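You operate a simulated robot arm through the tools that you are given. There is no shell and no other tool.

Carry out the task below with a simulated two-armed robot. There is one attempt and no reset: what you move stays moved.

## Task
Start the pump against the shut grey cart valve, then feed head two.
Fine: red cart valve opened before the start; after it open the grey one, then blue valve two.

The check looks at the end state, three seconds after you hand in, the way a careful person would. Anything else that was tipped, shoved, dropped, spilled or broken makes it a failure.

## Robot
Two 7-joint arms with fingered hands on one trunk that stands fixed in place. Base frame: the origin is at the foot of the trunk, x ahead of it, y to its left, z up. Readings come in cm, degrees, newtons and seconds.
The left shoulder is at [4, 26.9, 92.1], the right one opposite. Payload 5 kg a hand.
Tool frame (each hand has its own): the origin (TCP) lies between the finger pads and is the grasp point; the fingertips stand 4.2 cm ahead of it; z points along the fingers, y is the line along which they close. The gripper opens to 20.8 cm. The gripper's body begins 11.9 cm behind the TCP. The gripper is a hand of 4 fingers: y runs from the thumb to the fingers, the wrist lies at [0, 0, -31.7] in the tool frame.
Orientation is told as [roll, pitch, yaw] about the base's x, y, z axes, in that order, counted from this pose: with the fingers straight down and closing along the base's y, the tool's x points along the base's -x, its y along +y and its z along -z.

## Interface
- The arms move only by the tool drive_tool. It takes "left_rows", "right_rows" or both (then of equal length, played together; a hand with none holds still); each is one flat list of numbers, 6 for each row, row after row: the shift along the tool's x, y, z in cm, then the turn, a rotation vector about the tool's x, y, z in degrees. In form: [dx, dy, dz, ax, ay, az, dx, dy, dz, ax, ay, az, ...]. A call has 1 to 20 rows; each row shifts and turns the commanded pose from where the row before left it, along the tool's axes as they then stand. A row lasts 0.2 s, in which the tool goes at most 5 cm and 8.6 degrees; a call with a longer step from one row to the next is refused whole. A pose out of reach is approached as far as the arm can. The call stops where the force on the tool passes 50 N (or 10 N more than at its start, if that is more) or the arm is blocked; 0.2 s more then pass. In this call time passes only in rows, and 0.2 s behind the last. It gives the time, the measured TCP pose, the force on the tool (base axes), the opening and the grip force at its end, in the units of the frame above (readings bear some noise), with the torque about the TCP (base axes, N m) and any sound that the robot's microphone picked up.
- Cameras (640 x 400 px; columns grow to the right, rows downward): "scene" is now at [18.93, 3.95, 119.46]; the picture's right is [0.42, -0.91, 0.00], its down [-0.41, -0.19, -0.89] and it looks along [0.81, 0.38, -0.45] (base axes); focal length 259 px, centre (320, 200). "left" rides on the left gripper at [-9.3, 0.1, -14.6] in its tool frame; the picture's right is [-0.01, -1.00, 0.00], its down [0.84, -0.01, -0.54] and it looks along [0.54, -0.01, 0.84] (tool axes); focal length 280 px, centre (320, 200). "right" rides on the right gripper at [9.3, 0.1, -14.6] in its tool frame; the picture's right is [-0.01, 1.00, 0.00], its down [-0.84, -0.01, -0.54] and it looks along [-0.54, -0.01, 0.84] (tool axes); focal length 280 px, centre (320, 200). There is no depth. A picture from a camera that has moved, and an enlarged one, comes with that camera's place and axes in the base frame and with its lens.
- snapshot(camera): a new picture of that camera. The clock stands still meanwhile.
- lift_body(by): slides the trunk up (or, below 0, down) by that many cm; the arms and the scene camera ride with it, the base frame stays. It gives what a move gives, with no picture.
- curl_fingers(finger1, finger2, finger3, thumb_bend, hand): sets how far each is bent, from 0 (flat) to 1 (curled in); at 0.3 the hand is open as for a grip, at 0.7 the pads meet at the TCP. One left out holds its place. A second passes; each finger stops where it meets its share of the squeeze, and holds until it gets a number again. It is the only way to open and close the hand. It gives what a move gives, with no picture; readings hold the bend of each and the force on the fingers (four entries, about 0 where the hand has none), thumb and palm.
- turn_head(pan, tilt): turns the head with the scene camera to pan (to the left, within 80 degrees either way) and tilt (down, from -29 to 69), counted from straight ahead of the robot. It gives what a move gives.
- enlarge(camera, box): a new picture of the part [left, top, right, bottom] of that camera's present view, enlarged. The clock stands still meanwhile.
- sign_off(): hands the job in; it is judged then, once.

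Places have to be worked out from the pictures, the camera data and where the tool is seen. Open the grippers and draw the arms clear of the work before you hand the job in, unless the task says otherwise.

The tools are called after ">>>" as a command line: name --argument value ..., lists and objects as JSON in quotes. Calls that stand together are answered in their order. drive_tool: Moves the arms, as the interface text tells. Its arguments: {"type":"object","properties":{"left_rows":{"type":"array","items":{"type":"number"}},"right_rows":{"type":"array","items":{"type":"number"}}},"required":[]} The other tools are called the same way: lift_body (by) slides the trunk up or down; curl_fingers (finger1, finger2, finger3, thumb_bend, hand) moves the fingers one by one; turn_head (pan, tilt) turns the head that bears the scene camera; snapshot (camera) takes a picture; enlarge (camera, box) takes an enlarged picture of a part of a camera's view; sign_off () hands the job in.

At the start:

```text
time: 0.0
left_tcp_pos: [64.17, 59.52, 101.91]
left_orientation: [0.1, 0.0, 23.5]
left_wrist_force: [-0.3, 0.8, -0.7]
left_moment: [0.04, 0.01, 0.01]
left_grip_width: 20.75
left_gripper_force: 0.0
left_shape: jaw
left_bend: [0.3, 0.3, 0.3, 0.3]
left_finger forces: [0.0, 0.0, 0.0, 0.1, 0.0, 0.1]
right_tcp_pos: [67.56, -0.03, 102.23]
right_orientation: [-0.1, -0.1, 23.4]
right_wrist_force: [0.9, -0.3, 0.2]
right_moment: [0.0, -0.04, 0.01]
right_grip_width: 20.78
right_gripper_force: 0.0
right_shape: jaw
right_bend: [0.3, 0.3, 0.3, 0.3]
right_finger forces: [0.0, 0.1, 0.1, 0.0, 0.0, 0.0]
trunk travel left (down, up): [-30.0, 32.1]
head pan, tilt: [25.1, 26.8]
```

scene: 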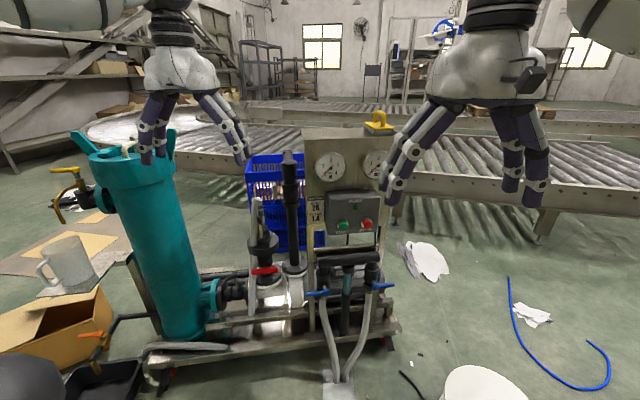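
right: 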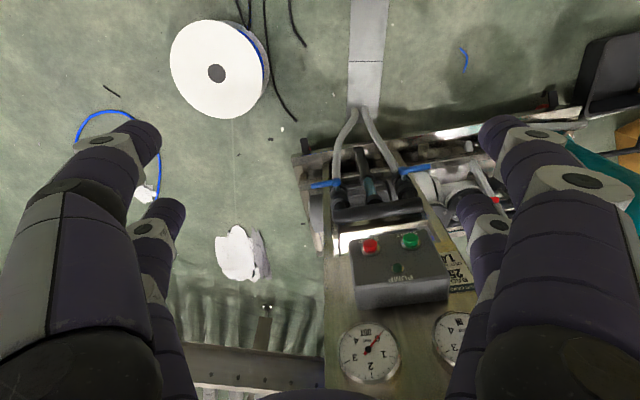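
left: 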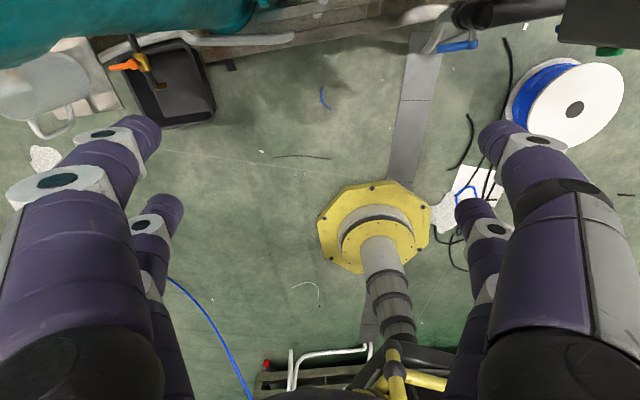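

I'll begin by inspecting the cart closely with enlarged views of the scene camera.

>>> enlarge --camera "scene" --box '[220, 130, 420, 255]'

>>> enlarge --camera "scene" --box '[200, 240, 420, 378]'

>>> enlarge --camera "scene" --box '[0, 150, 220, 288]'

>>> enlarge --camera "scene" --box '[0, 260, 220, 398]'

```text
3.20 times, centred on (320, 192) of scene
camera zoom: at [18.93, 3.95, 119.46], right [0.42, -0.91, 0.0], down [-0.41, -0.19, -0.89], along [0.81, 0.38, -0.45], focal length 830 px, centre (320, 224)
```

zoom: 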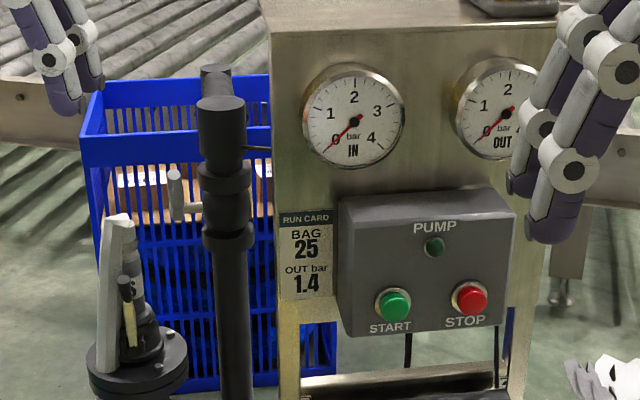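

```text
2.90 times, centred on (310, 309) of scene
camera zoom: at [18.93, 3.95, 119.46], right [0.42, -0.91, 0.0], down [-0.41, -0.19, -0.89], along [0.81, 0.38, -0.45], focal length 752 px, centre (349, -116)
```

zoom: 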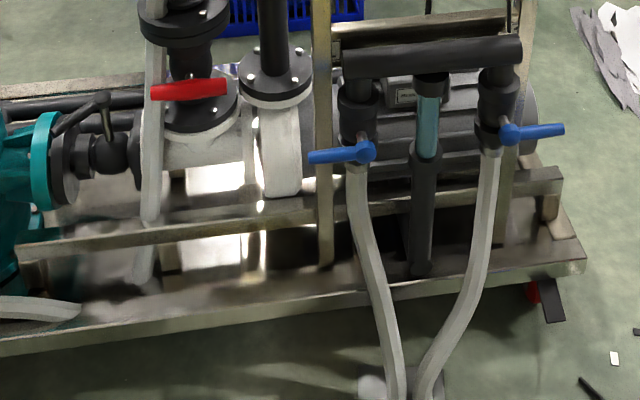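

```text
2.90 times, centred on (110, 219) of scene
camera zoom: at [18.93, 3.95, 119.46], right [0.42, -0.91, 0.0], down [-0.41, -0.19, -0.89], along [0.81, 0.38, -0.45], focal length 752 px, centre (929, 145)
```

zoom: 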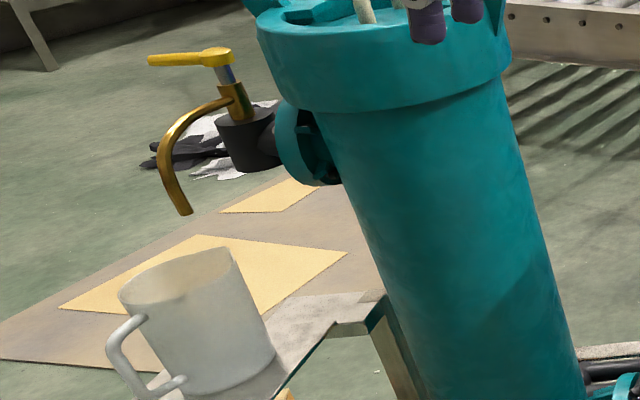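

```text
2.90 times, centred on (110, 329) of scene
camera zoom: at [18.93, 3.95, 119.46], right [0.42, -0.91, 0.0], down [-0.41, -0.19, -0.89], along [0.81, 0.38, -0.45], focal length 752 px, centre (929, -174)
```

zoom: 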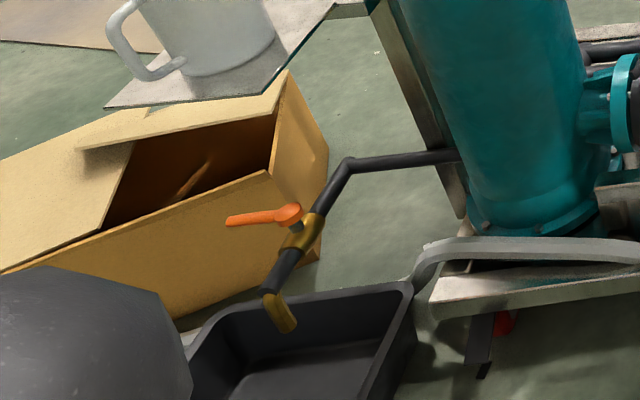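

The cart has a red handle, greyish handles, two blue handles, and a start/stop panel. I need a better look at identification markings, so I enlarge the wrist camera views and more of the scene.

>>> enlarge --camera "right" --box '[290, 100, 510, 238]'

>>> enlarge --camera "right" --box '[320, 0, 500, 112]'

>>> enlarge --camera "left" --box '[300, 0, 620, 200]'

>>> enlarge --camera "scene" --box '[230, 180, 330, 242]'

>>> enlarge --camera "scene" --box '[300, 240, 400, 302]'

>>> enlarge --camera "scene" --box '[200, 240, 320, 315]'

```text
2.90 times, centred on (400, 169) of right
camera zoom: at [58.94, -3.7, 117.0], right [-0.38, 0.92, 0.0], down [0.78, 0.32, 0.54], along [0.5, 0.21, -0.84], focal length 813 px, centre (88, 290)
```

zoom: 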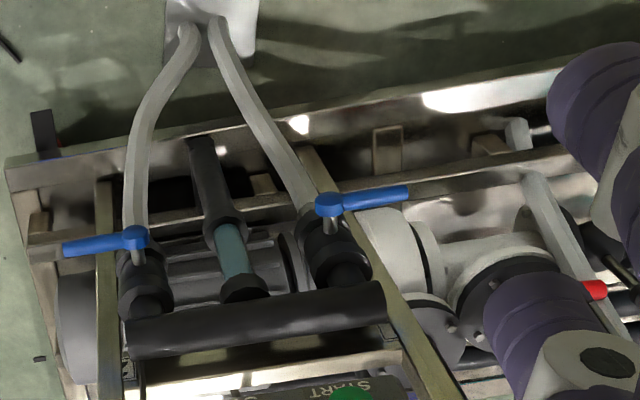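

```text
3.56 times, centred on (410, 56) of right
camera zoom: at [58.94, -3.7, 117.0], right [-0.38, 0.92, 0.0], down [0.78, 0.32, 0.54], along [0.5, 0.21, -0.84], focal length 997 px, centre (0, 712)
```

zoom: 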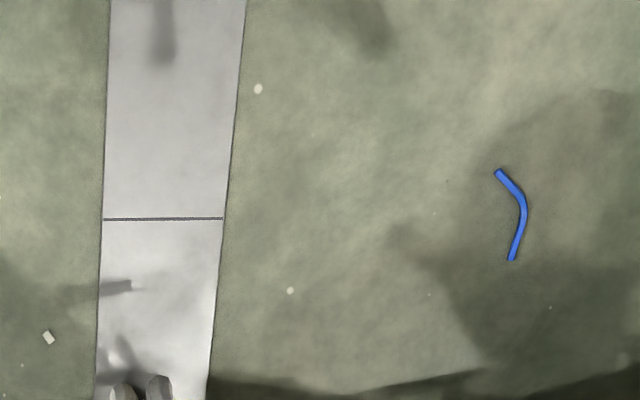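

```text
2.00 times, centred on (460, 100) of left
camera zoom: at [72.78, 63.38, 116.54], right [0.41, -0.91, 0.0], down [-0.77, -0.35, 0.54], along [-0.49, -0.22, -0.84], focal length 561 px, centre (40, 400)
```

zoom: 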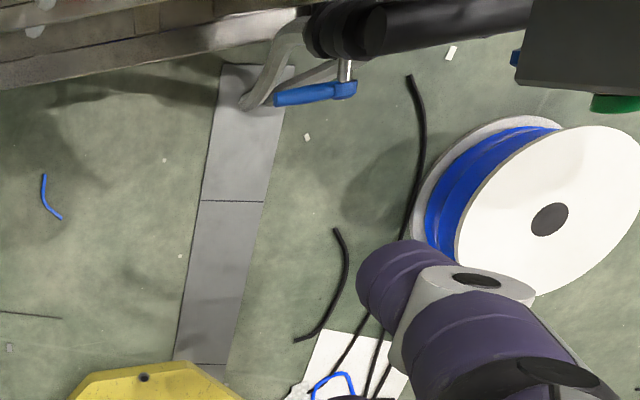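

```text
6.40 times, centred on (280, 211) of scene
camera zoom: at [18.93, 3.95, 119.46], right [0.42, -0.91, 0.0], down [-0.41, -0.19, -0.89], along [0.81, 0.38, -0.45], focal length 1660 px, centre (576, 130)
```

zoom: 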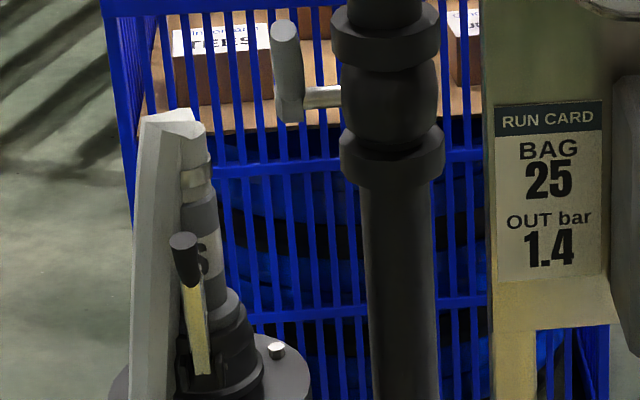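

```text
6.40 times, centred on (350, 271) of scene
camera zoom: at [18.93, 3.95, 119.46], right [0.42, -0.91, 0.0], down [-0.41, -0.19, -0.89], along [0.81, 0.38, -0.45], focal length 1660 px, centre (128, -254)
```

zoom: 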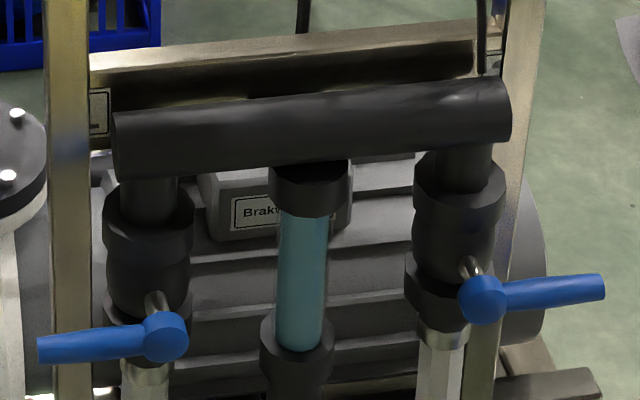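

```text
5.33 times, centred on (260, 278) of scene
camera zoom: at [18.93, 3.95, 119.46], right [0.42, -0.91, 0.0], down [-0.41, -0.19, -0.89], along [0.81, 0.38, -0.45], focal length 1384 px, centre (640, -213)
```

zoom: 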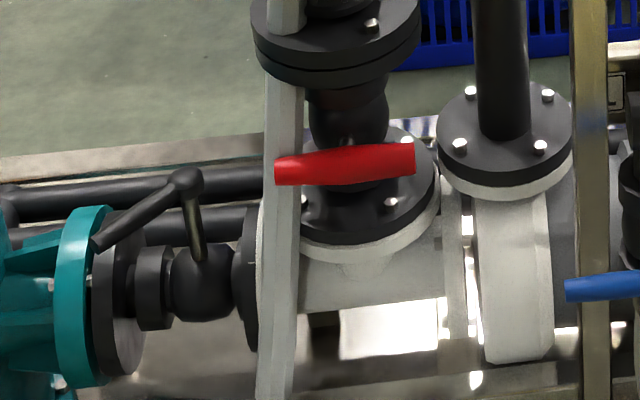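

I'll pan the head around to see the whole surroundings, including where the hoses go and any labels naming the heads.

>>> turn_head --pan 25 --tilt 55

>>> snapshot --camera "scene"

>>> turn_head --pan -20 --tilt 40

>>> snapshot --camera "scene"

>>> turn_head --pan 70 --tilt 40

>>> snapshot --camera "scene"

```text
time: 0.9
left_tcp_pos: [64.19, 59.39, 101.9]
left_orientation: [0.0, 0.1, 23.5]
left_wrist_force: [0.5, 0.4, 0.8]
left_moment: [0.0, 0.0, 0.0]
left_grip_width: 20.77
left_gripper_force: 0.1
left_shape: jaw
left_bend: [0.3, 0.3, 0.3, 0.3]
left_finger forces: [0.1, 0.0, 0.1, 0.1, 0.0, 0.1]
right_tcp_pos: [67.6, 0.03, 102.29]
right_orientation: [0.1, 0.0, 23.5]
right_wrist_force: [-0.6, -0.9, -0.8]
right_moment: [0.02, 0.0, -0.01]
right_grip_width: 20.77
right_gripper_force: 0.0
right_shape: jaw
right_bend: [0.3, 0.3, 0.3, 0.3]
right_finger forces: [0.0, 0.0, 0.0, 0.0, 0.0, 0.1]
trunk travel left (down, up): [-30.0, 32.1]
head pan, tilt: [25.0, 55.0]
```

```text
taken
camera scene: at [17.18, 3.12, 115.36], right [0.42, -0.91, 0.0], down [-0.74, -0.35, -0.57], along [0.52, 0.24, -0.82], focal length 259 px, centre (320, 200)
```

scene: 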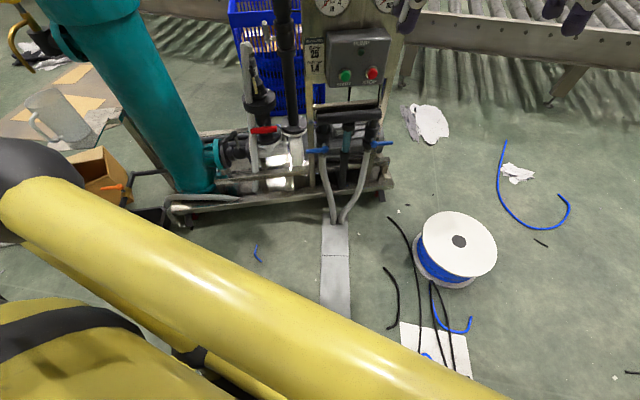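

```text
time: 2.0
left_tcp_pos: [64.33, 59.56, 101.98]
left_orientation: [0.0, 0.0, 23.4]
left_wrist_force: [0.1, -0.4, 0.1]
left_moment: [0.0, 0.01, -0.02]
left_grip_width: 20.78
left_gripper_force: 0.2
left_shape: jaw
left_bend: [0.3, 0.3, 0.3, 0.3]
left_finger forces: [0.0, 0.0, 0.1, 0.0, 0.0, 0.0]
right_tcp_pos: [67.4, -0.1, 102.29]
right_orientation: [0.0, 0.1, 23.4]
right_wrist_force: [-0.3, -0.4, -1.0]
right_moment: [0.02, 0.04, -0.02]
right_grip_width: 20.81
right_gripper_force: 0.1
right_shape: jaw
right_bend: [0.3, 0.3, 0.3, 0.3]
right_finger forces: [0.0, 0.0, 0.0, 0.0, 0.0, 0.0]
trunk travel left (down, up): [-30.0, 32.1]
head pan, tilt: [-20.0, 40.0]
```

```text
taken
camera scene: at [18.63, -2.83, 117.42], right [-0.34, -0.94, 0.0], down [-0.6, 0.22, -0.77], along [0.72, -0.26, -0.64], focal length 259 px, centre (320, 200)
```

scene: 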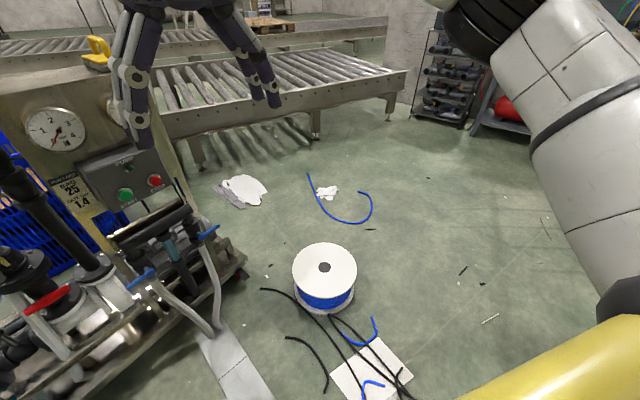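

```text
time: 3.7
left_tcp_pos: [64.27, 59.38, 101.83]
left_orientation: [0.0, 0.0, 23.4]
left_wrist_force: [-0.5, -1.2, 0.0]
left_moment: [-0.03, 0.0, 0.04]
left_grip_width: 20.78
left_gripper_force: 0.0
left_shape: jaw
left_bend: [0.3, 0.3, 0.3, 0.3]
left_finger forces: [0.0, 0.0, 0.1, 0.0, 0.0, 0.0]
right_tcp_pos: [67.47, -0.09, 102.3]
right_orientation: [0.0, 0.0, 23.3]
right_wrist_force: [-0.3, 0.0, 0.5]
right_moment: [0.02, -0.01, -0.01]
right_grip_width: 20.8
right_gripper_force: 0.1
right_shape: jaw
right_bend: [0.3, 0.3, 0.3, 0.3]
right_finger forces: [0.0, 0.0, 0.0, 0.0, 0.0, 0.0]
trunk travel left (down, up): [-30.0, 32.1]
head pan, tilt: [70.0, 40.0]
```

```text
taken
camera scene: at [13.55, 8.06, 117.42], right [0.94, -0.34, 0.0], down [-0.22, -0.6, -0.77], along [0.26, 0.72, -0.64], focal length 259 px, centre (320, 200)
```

scene: 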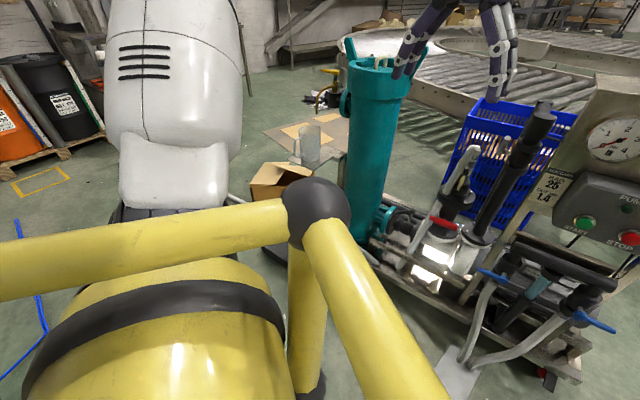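

The manifold beam has small label plates near each blue valve; I'll look straight back at the cart and zoom in on those.

>>> turn_head --pan 25 --tilt 40

>>> snapshot --camera "scene"

>>> enlarge --camera "right" --box '[380, 195, 460, 245]'

>>> enlarge --camera "right" --box '[290, 160, 370, 210]'

>>> enlarge --camera "right" --box '[380, 150, 460, 200]'

```text
time: 4.8
left_tcp_pos: [64.29, 59.42, 101.79]
left_orientation: [0.0, 0.0, 23.4]
left_wrist_force: [0.1, -0.5, -0.3]
left_moment: [0.0, -0.01, -0.02]
left_grip_width: 20.77
left_gripper_force: 0.0
left_shape: jaw
left_bend: [0.3, 0.3, 0.3, 0.3]
left_finger forces: [0.1, 0.1, 0.0, 0.0, 0.0, 0.0]
right_tcp_pos: [67.54, 0.04, 102.27]
right_orientation: [-0.1, -0.1, 23.4]
right_wrist_force: [0.4, 0.5, 0.2]
right_moment: [-0.01, 0.0, -0.02]
right_grip_width: 20.77
right_gripper_force: 0.1
right_shape: jaw
right_bend: [0.3, 0.3, 0.3, 0.3]
right_finger forces: [0.1, 0.1, 0.0, 0.0, 0.0, 0.1]
trunk travel left (down, up): [-30.0, 32.1]
head pan, tilt: [25.0, 40.0]
```

```text
taken
camera scene: at [18.34, 3.67, 117.42], right [0.42, -0.91, 0.0], down [-0.58, -0.27, -0.77], along [0.69, 0.32, -0.64], focal length 259 px, centre (320, 200)
```

scene: 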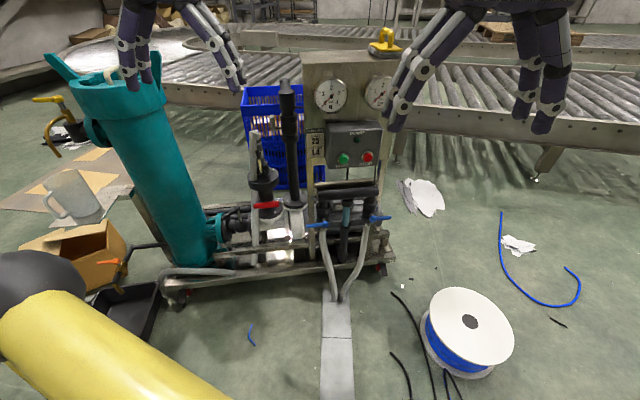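

```text
8.00 times, centred on (420, 220) of right
camera zoom: at [58.94, -3.7, 117.0], right [-0.38, 0.92, 0.0], down [0.78, 0.32, 0.54], along [0.5, 0.21, -0.84], focal length 2243 px, centre (-480, 40)
```

zoom: 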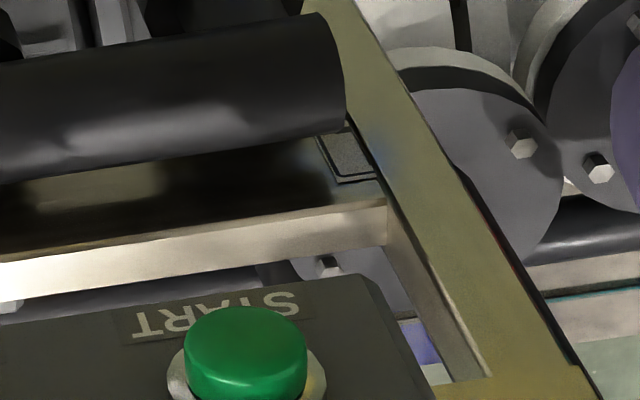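

```text
8.00 times, centred on (330, 185) of right
camera zoom: at [58.94, -3.7, 117.0], right [-0.38, 0.92, 0.0], down [0.78, 0.32, 0.54], along [0.5, 0.21, -0.84], focal length 2243 px, centre (240, 320)
```

zoom: 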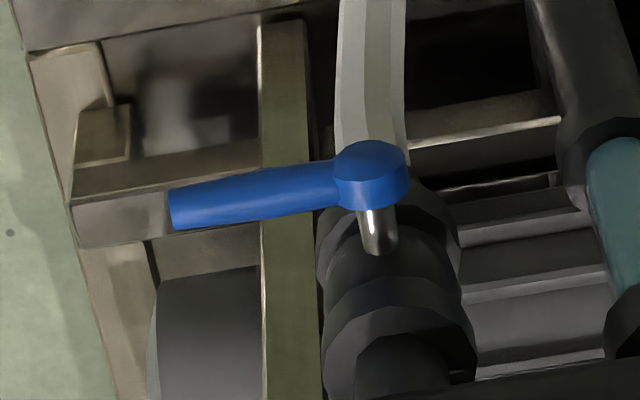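

```text
8.00 times, centred on (420, 175) of right
camera zoom: at [58.94, -3.7, 117.0], right [-0.38, 0.92, 0.0], down [0.78, 0.32, 0.54], along [0.5, 0.21, -0.84], focal length 2243 px, centre (-480, 400)
```

zoom: 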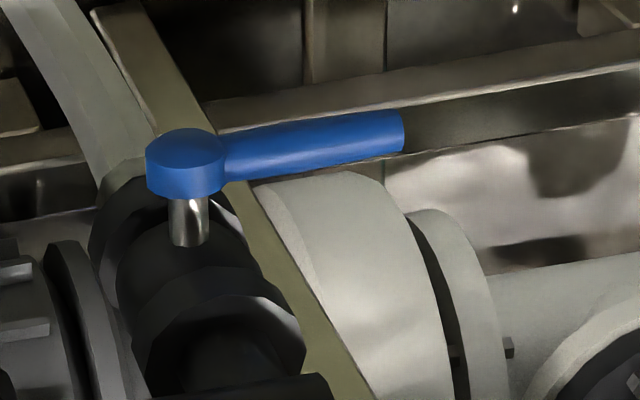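

Triangulating from the two cameras, the cart front is turned about 33° (its right = [0.545,-0.838]), START is near (87,28,73) and the blue hubs near (83,32,46.5) and (93,16,46.5). I'll tilt the right hand forward (away from the cart still) so its camera can look level at the cart front and read labels.

>>> drive_tool --right_rows '[0, 0, 0, 0, 0, -4.8, 0, 0, 0, 0, 0, -4.8, 0, 0, 0, 0, -7.5, 0, 0, 0, 0, 0, -7.5, 0, 0, 0, 0, 0, -7.5, 0, 0, 0, 0, 0, -7.5, 0, 0, 0, 0, 0, -7.5, 0, 0, 0, 0, 0, -7.5, 0, 0, 0, 0, 0, -7.5, 0, 0, 0, 0, 0, -7.5, 0]'

>>> snapshot --camera "right"

>>> snapshot --camera "scene"

```text
time: 7.0
left_tcp_pos: [64.22, 59.44, 101.86]
left_orientation: [0.0, 0.0, 23.5]
left_wrist_force: [0.5, -0.1, -0.9]
left_moment: [0.0, 0.1, -0.02]
left_grip_width: 20.76
left_gripper_force: 0.1
left_shape: jaw
left_bend: [0.3, 0.3, 0.3, 0.3]
left_finger forces: [0.0, 0.0, 0.1, 0.1, 0.1, 0.1]
right_tcp_pos: [67.66, -0.06, 102.3]
right_orientation: [0.2, -60.1, 32.9]
right_wrist_force: [0.1, 0.2, 0.7]
right_moment: [-0.04, 0.04, 0.04]
right_grip_width: 20.79
right_gripper_force: 0.1
right_shape: jaw
right_bend: [0.3, 0.3, 0.3, 0.3]
right_finger forces: [0.0, 0.0, 0.0, 0.0, 0.1, 0.1]
trunk travel left (down, up): [-30.0, 32.1]
head pan, tilt: [25.0, 40.0]
```

```text
taken
camera right: at [53.04, -9.48, 101.53], right [-0.54, 0.84, 0.01], down [-0.03, -0.04, 1.0], along [0.84, 0.54, 0.05], focal length 280 px, centre (320, 200)
```

right: 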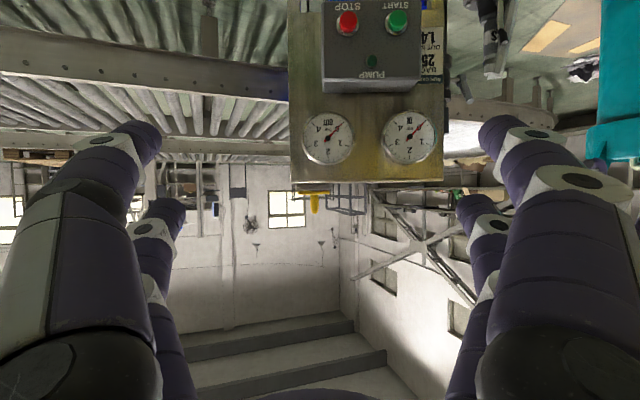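

```text
taken
camera scene: at [18.39, 3.66, 117.4], right [0.42, -0.91, 0.0], down [-0.58, -0.27, -0.77], along [0.69, 0.32, -0.64], focal length 259 px, centre (320, 200)
```

scene: 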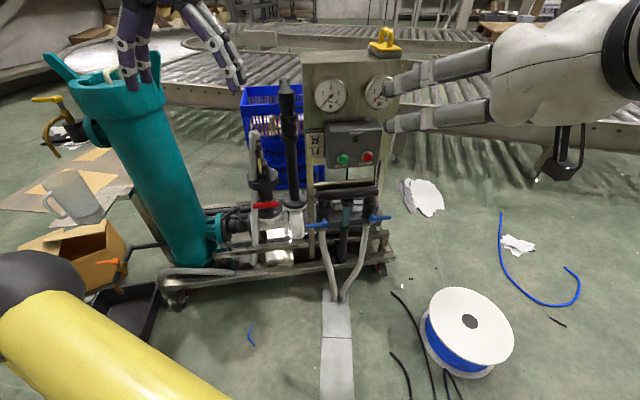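

The camera sees the panel squarely, confirming the ~33° yaw. I lower the right hand in front of the manifold (still ~15 cm clear) to look level at the blue valves and labels.

>>> drive_tool --right_rows '[3.98, 0.89, 2.3, 0, 0, 0, 3.98, 0.89, 2.3, 0, 0, 0, 3.98, 0.89, 2.3, 0, 0, 0, 3.98, 0.89, 2.3, 0, 0, 0, 3.98, 0.89, 2.3, 0, 0, 0, 3.98, 0.89, 2.3, 0, 0, 0, 3.98, 0.89, 2.3, 0, 0, 0, 3.98, 0.89, 2.3, 0, 0, 0, 3.98, 0.89, 2.3, 0, 0, 0, 3.98, 0.89, 2.3, 0, 0, 0]'

>>> snapshot --camera "right"

>>> snapshot --camera "scene"

```text
time: 9.2
left_tcp_pos: [64.23, 59.43, 102.02]
left_orientation: [0.0, -0.1, 23.5]
left_wrist_force: [0.0, -0.6, 0.4]
left_moment: [0.0, -0.03, -0.01]
left_grip_width: 20.77
left_gripper_force: 0.1
left_shape: jaw
left_bend: [0.3, 0.3, 0.3, 0.3]
left_finger forces: [0.0, 0.1, 0.0, 0.0, 0.0, 0.0]
right_tcp_pos: [64.48, 7.73, 60.71]
right_orientation: [0.1, -57.7, 33.3]
right_wrist_force: [0.6, -0.9, -0.3]
right_moment: [-0.02, 0.04, 0.02]
right_grip_width: 20.8
right_gripper_force: 0.1
right_shape: jaw
right_bend: [0.3, 0.3, 0.3, 0.3]
right_finger forces: [0.0, 0.1, 0.1, 0.0, 0.1, 0.1]
right hand out of reach, approached as far as the arm can: row 9, 10
trunk travel left (down, up): [-30.0, 32.1]
head pan, tilt: [25.0, 40.0]
```

```text
taken
camera right: at [50.02, -1.75, 60.74], right [-0.54, 0.84, 0.01], down [0.0, -0.01, 1.0], along [0.84, 0.54, 0.0], focal length 280 px, centre (320, 200)
```

right: 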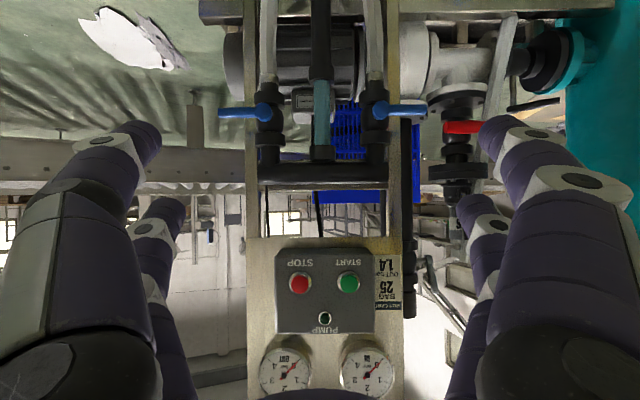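

```text
taken
camera scene: at [18.31, 3.63, 117.45], right [0.42, -0.91, 0.0], down [-0.58, -0.27, -0.77], along [0.69, 0.32, -0.64], focal length 259 px, centre (320, 200)
```

scene: 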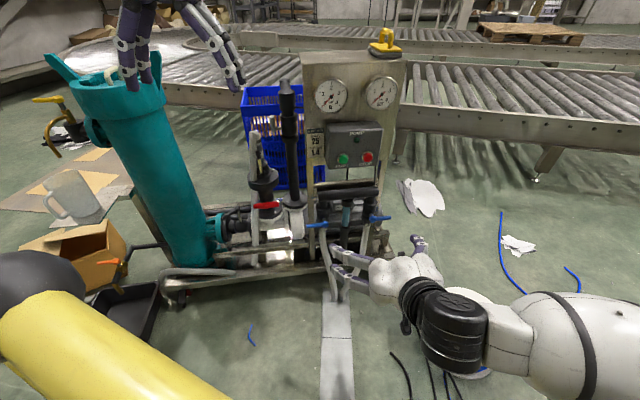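

Good level view (upside down). I zoom in on the manifold, the red valve, and the valve top regions.

>>> enlarge --camera "right" --box '[210, 60, 430, 198]'

>>> enlarge --camera "right" --box '[380, 20, 620, 170]'

>>> enlarge --camera "right" --box '[370, 170, 480, 340]'

>>> enlarge --camera "right" --box '[240, 240, 430, 360]'

```text
2.90 times, centred on (320, 129) of right
camera zoom: at [50.02, -1.75, 60.74], right [-0.54, 0.84, 0.01], down [0.0, -0.01, 1.0], along [0.84, 0.54, 0.0], focal length 813 px, centre (320, 406)
```

zoom: 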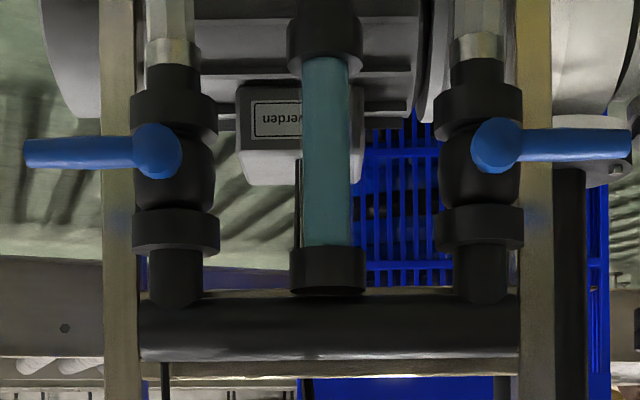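

```text
2.67 times, centred on (500, 95) of right
camera zoom: at [50.02, -1.75, 60.74], right [-0.54, 0.84, 0.01], down [0.0, -0.01, 1.0], along [0.84, 0.54, 0.0], focal length 748 px, centre (-160, 480)
```

zoom: 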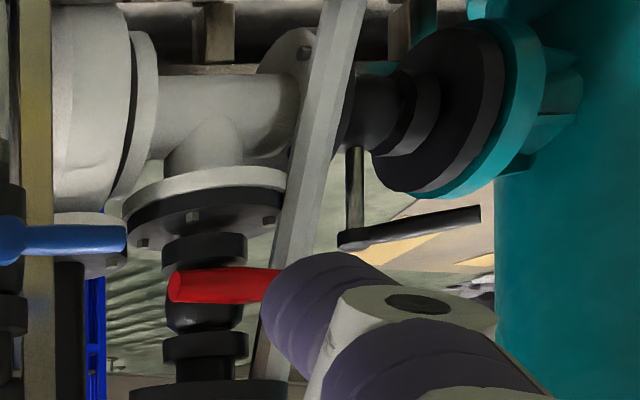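

```text
2.35 times, centred on (425, 255) of right
camera zoom: at [50.02, -1.75, 60.74], right [-0.54, 0.84, 0.01], down [0.0, -0.01, 1.0], along [0.84, 0.54, 0.0], focal length 660 px, centre (73, 71)
```

zoom: 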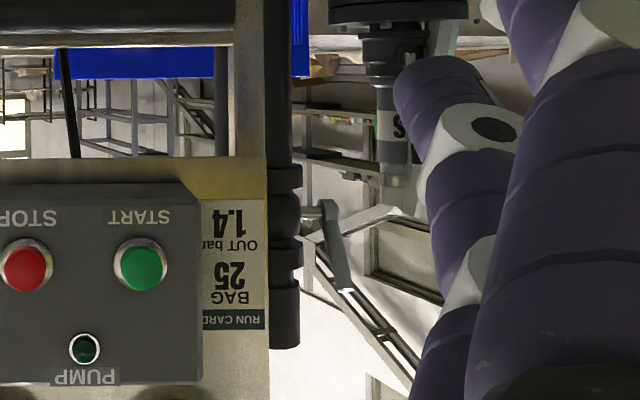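

```text
3.33 times, centred on (335, 300) of right
camera zoom: at [50.02, -1.75, 60.74], right [-0.54, 0.84, 0.01], down [0.0, -0.01, 1.0], along [0.84, 0.54, 0.0], focal length 935 px, centre (270, -133)
```

zoom: 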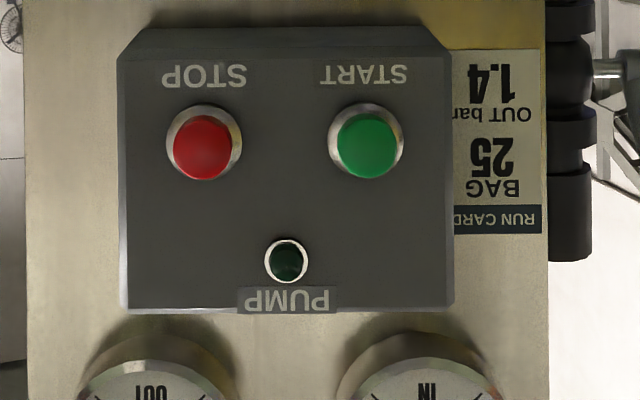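

The grey valve handle seems raised toward the robot at an angle, and red looks horizontal (shut) — I need closer views. First I raise the right hand ~18 cm so its camera can look over the manifold at the label plates on the crossbeam.

>>> drive_tool --right_rows '[-3.9, 0, -2.25, 0, 0, 0, -3.9, 0, -2.25, 0, 0, 0, -3.9, 0, -2.25, 0, 0, 0, -3.9, 0, -2.25, 0, 0, 0, -3.9, 0, -2.25, 0, 0, 0]'

>>> snapshot --camera "right"

>>> enlarge --camera "right" --box '[230, 60, 430, 185]'

```text
time: 10.4
left_tcp_pos: [64.15, 59.49, 101.92]
left_orientation: [0.0, 0.0, 23.5]
left_wrist_force: [-0.5, 0.3, 0.9]
left_moment: [-0.04, 0.0, -0.03]
left_grip_width: 20.76
left_gripper_force: 0.1
left_shape: jaw
left_bend: [0.3, 0.3, 0.3, 0.3]
left_finger forces: [0.0, 0.0, 0.0, 0.0, 0.0, 0.1]
right_tcp_pos: [64.46, 7.71, 83.5]
right_orientation: [0.1, -60.0, 33.1]
right_wrist_force: [-0.6, 0.2, 0.0]
right_moment: [-0.01, 0.01, 0.01]
right_grip_width: 20.83
right_gripper_force: 0.0
right_shape: jaw
right_bend: [0.3, 0.3, 0.3, 0.3]
right_finger forces: [0.1, 0.0, 0.1, 0.1, 0.0, 0.0]
trunk travel left (down, up): [-30.0, 32.1]
head pan, tilt: [25.0, 40.0]
```

```text
taken
camera right: at [49.96, -1.7, 82.76], right [-0.54, 0.84, 0.01], down [-0.03, -0.03, 1.0], along [0.84, 0.54, 0.04], focal length 280 px, centre (320, 200)
```

right: 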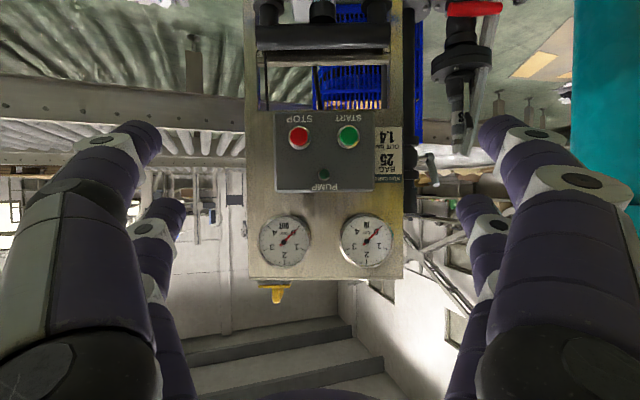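

```text
3.20 times, centred on (330, 122) of right
camera zoom: at [49.96, -1.7, 82.76], right [-0.54, 0.84, 0.01], down [-0.03, -0.03, 1.0], along [0.84, 0.54, 0.04], focal length 897 px, centre (288, 448)
```

zoom: 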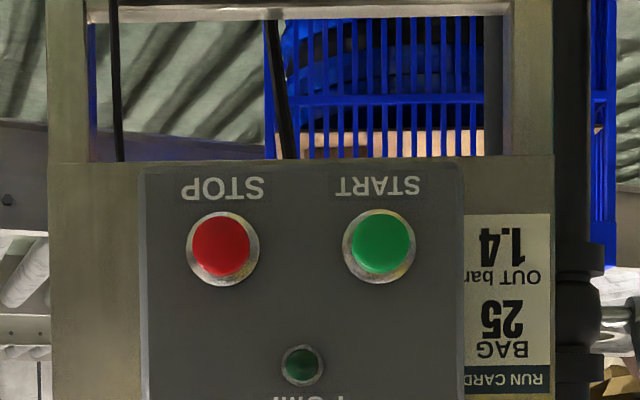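

Enlarging the top strip, where the crossbeam plates should be.

>>> enlarge --camera "right" --box '[340, 0, 420, 50]'

>>> enlarge --camera "right" --box '[230, 0, 310, 50]'

>>> enlarge --camera "right" --box '[400, 130, 480, 220]'

>>> enlarge --camera "right" --box '[420, 0, 540, 150]'

```text
8.00 times, centred on (380, 25) of right
camera zoom: at [49.96, -1.7, 82.76], right [-0.54, 0.84, 0.01], down [-0.03, -0.03, 1.0], along [0.84, 0.54, 0.04], focal length 2243 px, centre (-160, 1600)
```

zoom: 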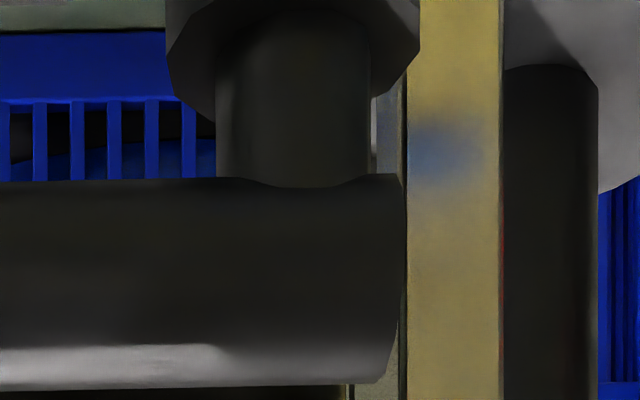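

```text
8.00 times, centred on (270, 25) of right
camera zoom: at [49.96, -1.7, 82.76], right [-0.54, 0.84, 0.01], down [-0.03, -0.03, 1.0], along [0.84, 0.54, 0.04], focal length 2243 px, centre (720, 1600)
```

zoom: 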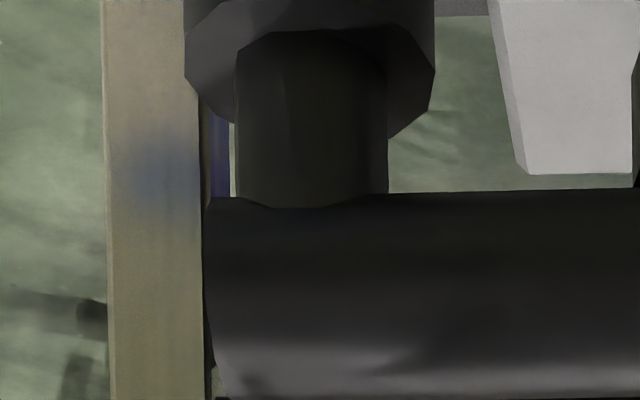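

```text
4.44 times, centred on (440, 175) of right
camera zoom: at [49.96, -1.7, 82.76], right [-0.54, 0.84, 0.01], down [-0.03, -0.03, 1.0], along [0.84, 0.54, 0.04], focal length 1246 px, centre (-213, 311)
```

zoom: 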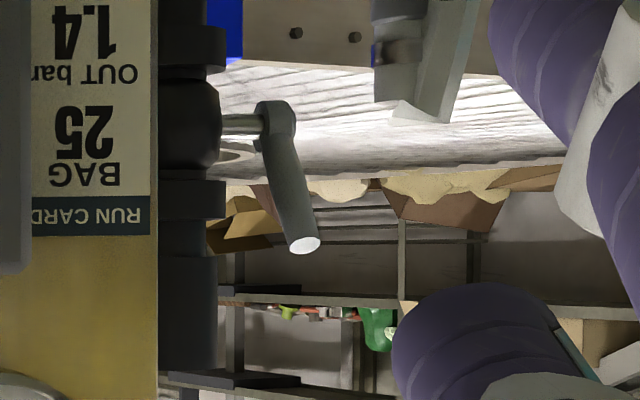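

```text
2.67 times, centred on (480, 75) of right
camera zoom: at [49.96, -1.7, 82.76], right [-0.54, 0.84, 0.01], down [-0.03, -0.03, 1.0], along [0.84, 0.54, 0.04], focal length 748 px, centre (-107, 533)
```

zoom: 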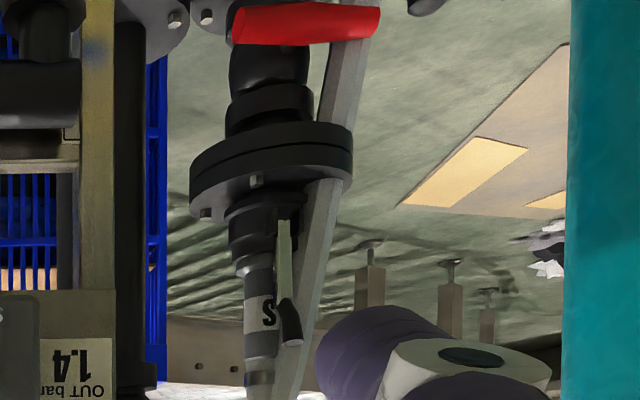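

My zoom cut off the crossbeam; I zoom on rows 40–80 where the beam face just beyond the manifold should show.

>>> enlarge --camera "right" --box '[350, 35, 414, 75]'

>>> enlarge --camera "right" --box '[240, 35, 304, 75]'

>>> enlarge --camera "scene" --box '[300, 170, 396, 230]'

```text
10.00 times, centred on (382, 55) of right
camera zoom: at [49.96, -1.7, 82.76], right [-0.54, 0.84, 0.01], down [-0.03, -0.03, 1.0], along [0.84, 0.54, 0.04], focal length 2804 px, centre (-300, 1650)
```

zoom: 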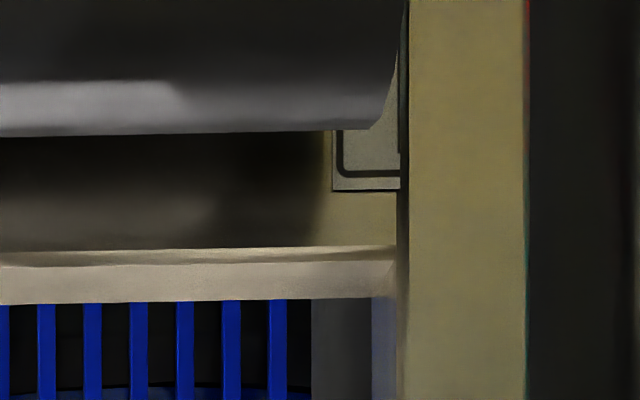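

```text
10.00 times, centred on (272, 55) of right
camera zoom: at [49.96, -1.7, 82.76], right [-0.54, 0.84, 0.01], down [-0.03, -0.03, 1.0], along [0.84, 0.54, 0.04], focal length 2804 px, centre (800, 1650)
```

zoom: 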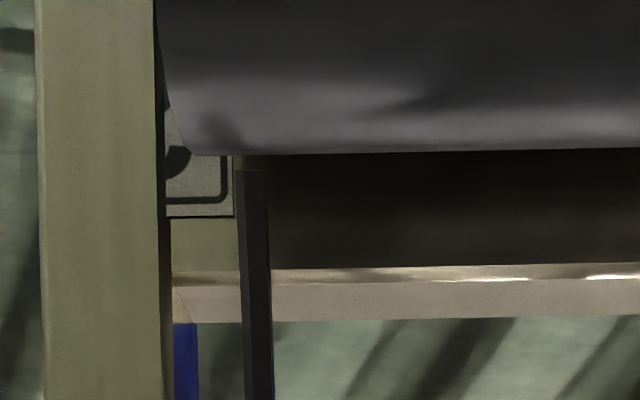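

```text
6.67 times, centred on (348, 200) of scene
camera zoom: at [18.31, 3.65, 117.44], right [0.42, -0.91, 0.0], down [-0.58, -0.27, -0.77], along [0.69, 0.32, -0.64], focal length 1729 px, centre (133, 200)
```

zoom: 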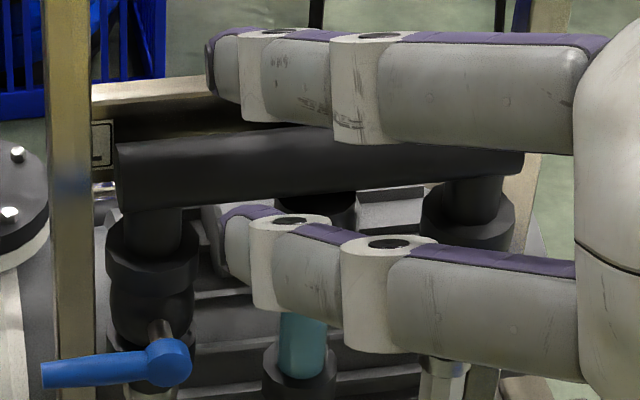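

The right-hand plate shows part of a curved digit; I need a steeper, closer view under the panel box. I tilt the right hand down 25°, forward 12 cm and up 8 cm (still ~13 cm in front of the panel).

>>> drive_tool --right_rows '[0, 0, 0, 0, 8.3, 0, 0, 0, 0, 0, 8.3, 0, 0, 0, 0, 0, 8.4, 0, -4.8, 0, 0.1, 0, 0, 0, -4.8, 0, 0.1, 0, 0, 0, -4.8, 0, 0.1, 0, 0, 0]'

>>> snapshot --camera "right"

```text
time: 11.8
left_tcp_pos: [64.05, 59.54, 101.89]
left_orientation: [0.0, -0.1, 23.5]
left_wrist_force: [-0.4, 0.0, 0.4]
left_moment: [-0.01, -0.11, 0.0]
left_grip_width: 20.8
left_gripper_force: 0.0
left_shape: jaw
left_bend: [0.3, 0.3, 0.3, 0.3]
left_finger forces: [0.1, 0.0, 0.0, 0.0, 0.1, 0.0]
right_tcp_pos: [74.35, 14.35, 91.27]
right_orientation: [0.1, -35.1, 33.0]
right_wrist_force: [-0.8, 0.7, 0.1]
right_moment: [-0.02, -0.07, -0.01]
right_grip_width: 20.79
right_gripper_force: 0.0
right_shape: jaw
right_bend: [0.3, 0.3, 0.3, 0.3]
right_finger forces: [0.0, 0.0, 0.0, 0.1, 0.0, 0.0]
trunk travel left (down, up): [-30.0, 32.1]
head pan, tilt: [25.0, 40.0]
```

```text
taken
camera right: at [61.0, 5.57, 98.0], right [-0.54, 0.84, 0.01], down [0.33, 0.2, 0.92], along [0.78, 0.5, -0.38], focal length 280 px, centre (320, 200)
```

right: 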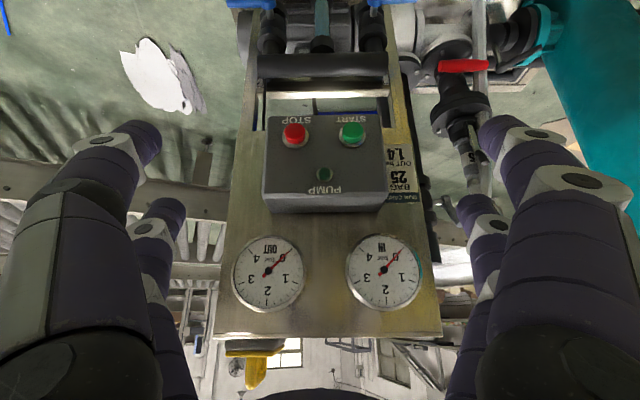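

I zoom onto the plates at both ends of the crossbeam from this angle.

>>> enlarge --camera "right" --box '[350, 65, 414, 105]'

>>> enlarge --camera "right" --box '[236, 65, 300, 105]'

>>> enlarge --camera "right" --box '[220, 0, 420, 125]'

>>> enlarge --camera "right" --box '[400, 20, 520, 220]'

```text
10.00 times, centred on (382, 85) of right
camera zoom: at [61.0, 5.57, 98.0], right [-0.54, 0.84, 0.01], down [0.33, 0.2, 0.92], along [0.78, 0.5, -0.38], focal length 2804 px, centre (-300, 1350)
```

zoom: 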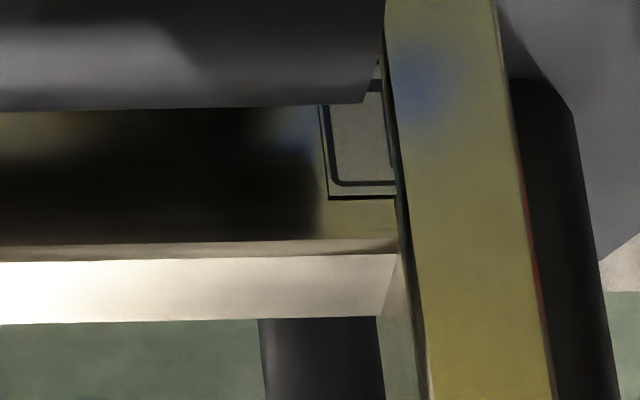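

```text
10.00 times, centred on (268, 85) of right
camera zoom: at [61.0, 5.57, 98.0], right [-0.54, 0.84, 0.01], down [0.33, 0.2, 0.92], along [0.78, 0.5, -0.38], focal length 2804 px, centre (840, 1350)
```

zoom: 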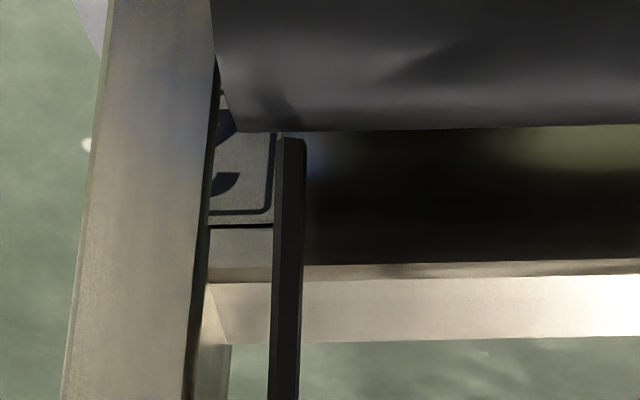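

```text
3.20 times, centred on (320, 62) of right
camera zoom: at [61.0, 5.57, 98.0], right [-0.54, 0.84, 0.01], down [0.33, 0.2, 0.92], along [0.78, 0.5, -0.38], focal length 897 px, centre (320, 640)
```

zoom: 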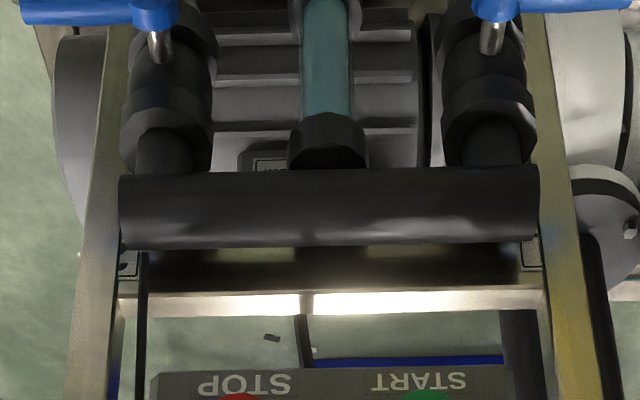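

```text
2.00 times, centred on (460, 120) of right
camera zoom: at [61.0, 5.57, 98.0], right [-0.54, 0.84, 0.01], down [0.33, 0.2, 0.92], along [0.78, 0.5, -0.38], focal length 561 px, centre (40, 360)
```

zoom: 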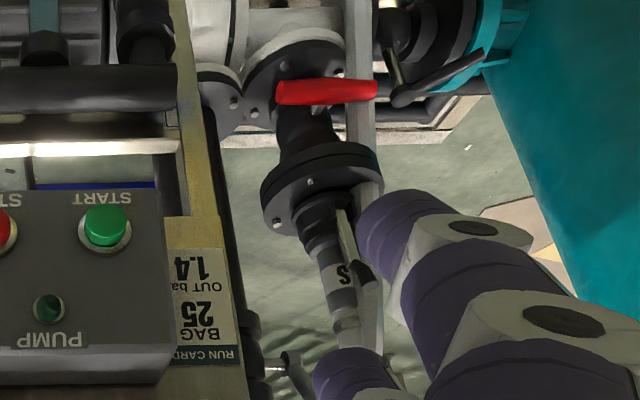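

The right plate shows strokes matching a "2" (hook at upper-left and diagonal at lower-left). I verify the left plate from the head camera with a strong zoom.

>>> enlarge --camera "scene" --box '[304, 180, 336, 200]'

>>> enlarge --camera "scene" --box '[360, 170, 400, 195]'

>>> enlarge --camera "scene" --box '[240, 70, 336, 130]'

```text
16.00 times, centred on (320, 190) of scene
camera zoom: at [18.29, 3.65, 117.43], right [0.42, -0.91, 0.0], down [-0.58, -0.27, -0.77], along [0.69, 0.32, -0.64], focal length 4151 px, centre (320, 360)
```

zoom: 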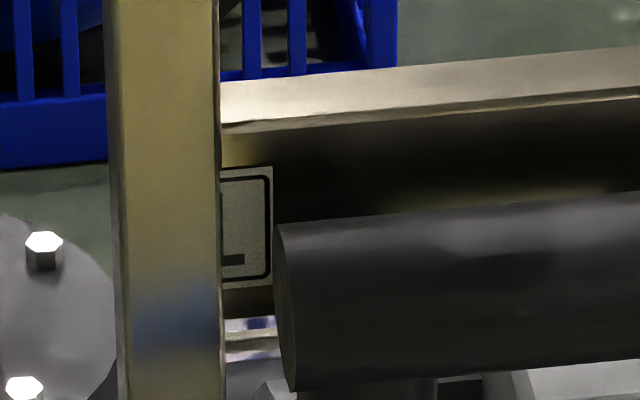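

```text
16.00 times, centred on (380, 182) of scene
camera zoom: at [18.29, 3.65, 117.43], right [0.42, -0.91, 0.0], down [-0.58, -0.27, -0.77], along [0.69, 0.32, -0.64], focal length 4151 px, centre (-640, 480)
```

zoom: 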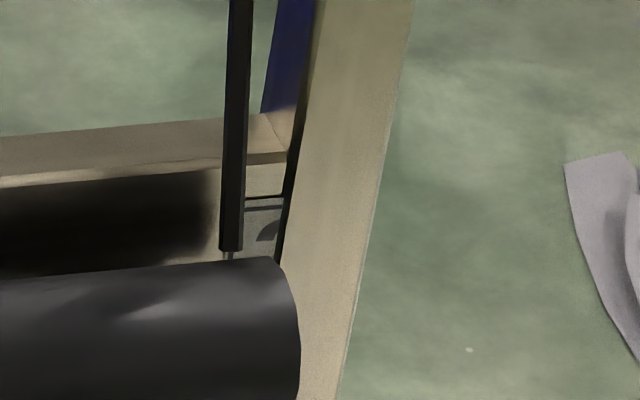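

```text
6.67 times, centred on (288, 100) of scene
camera zoom: at [18.29, 3.65, 117.43], right [0.42, -0.91, 0.0], down [-0.58, -0.27, -0.77], along [0.69, 0.32, -0.64], focal length 1729 px, centre (533, 867)
```

zoom: 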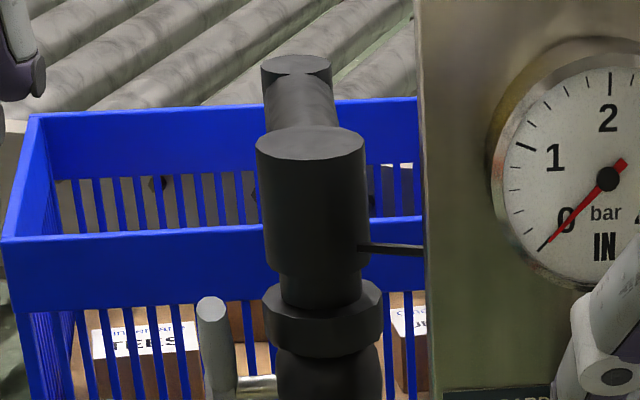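

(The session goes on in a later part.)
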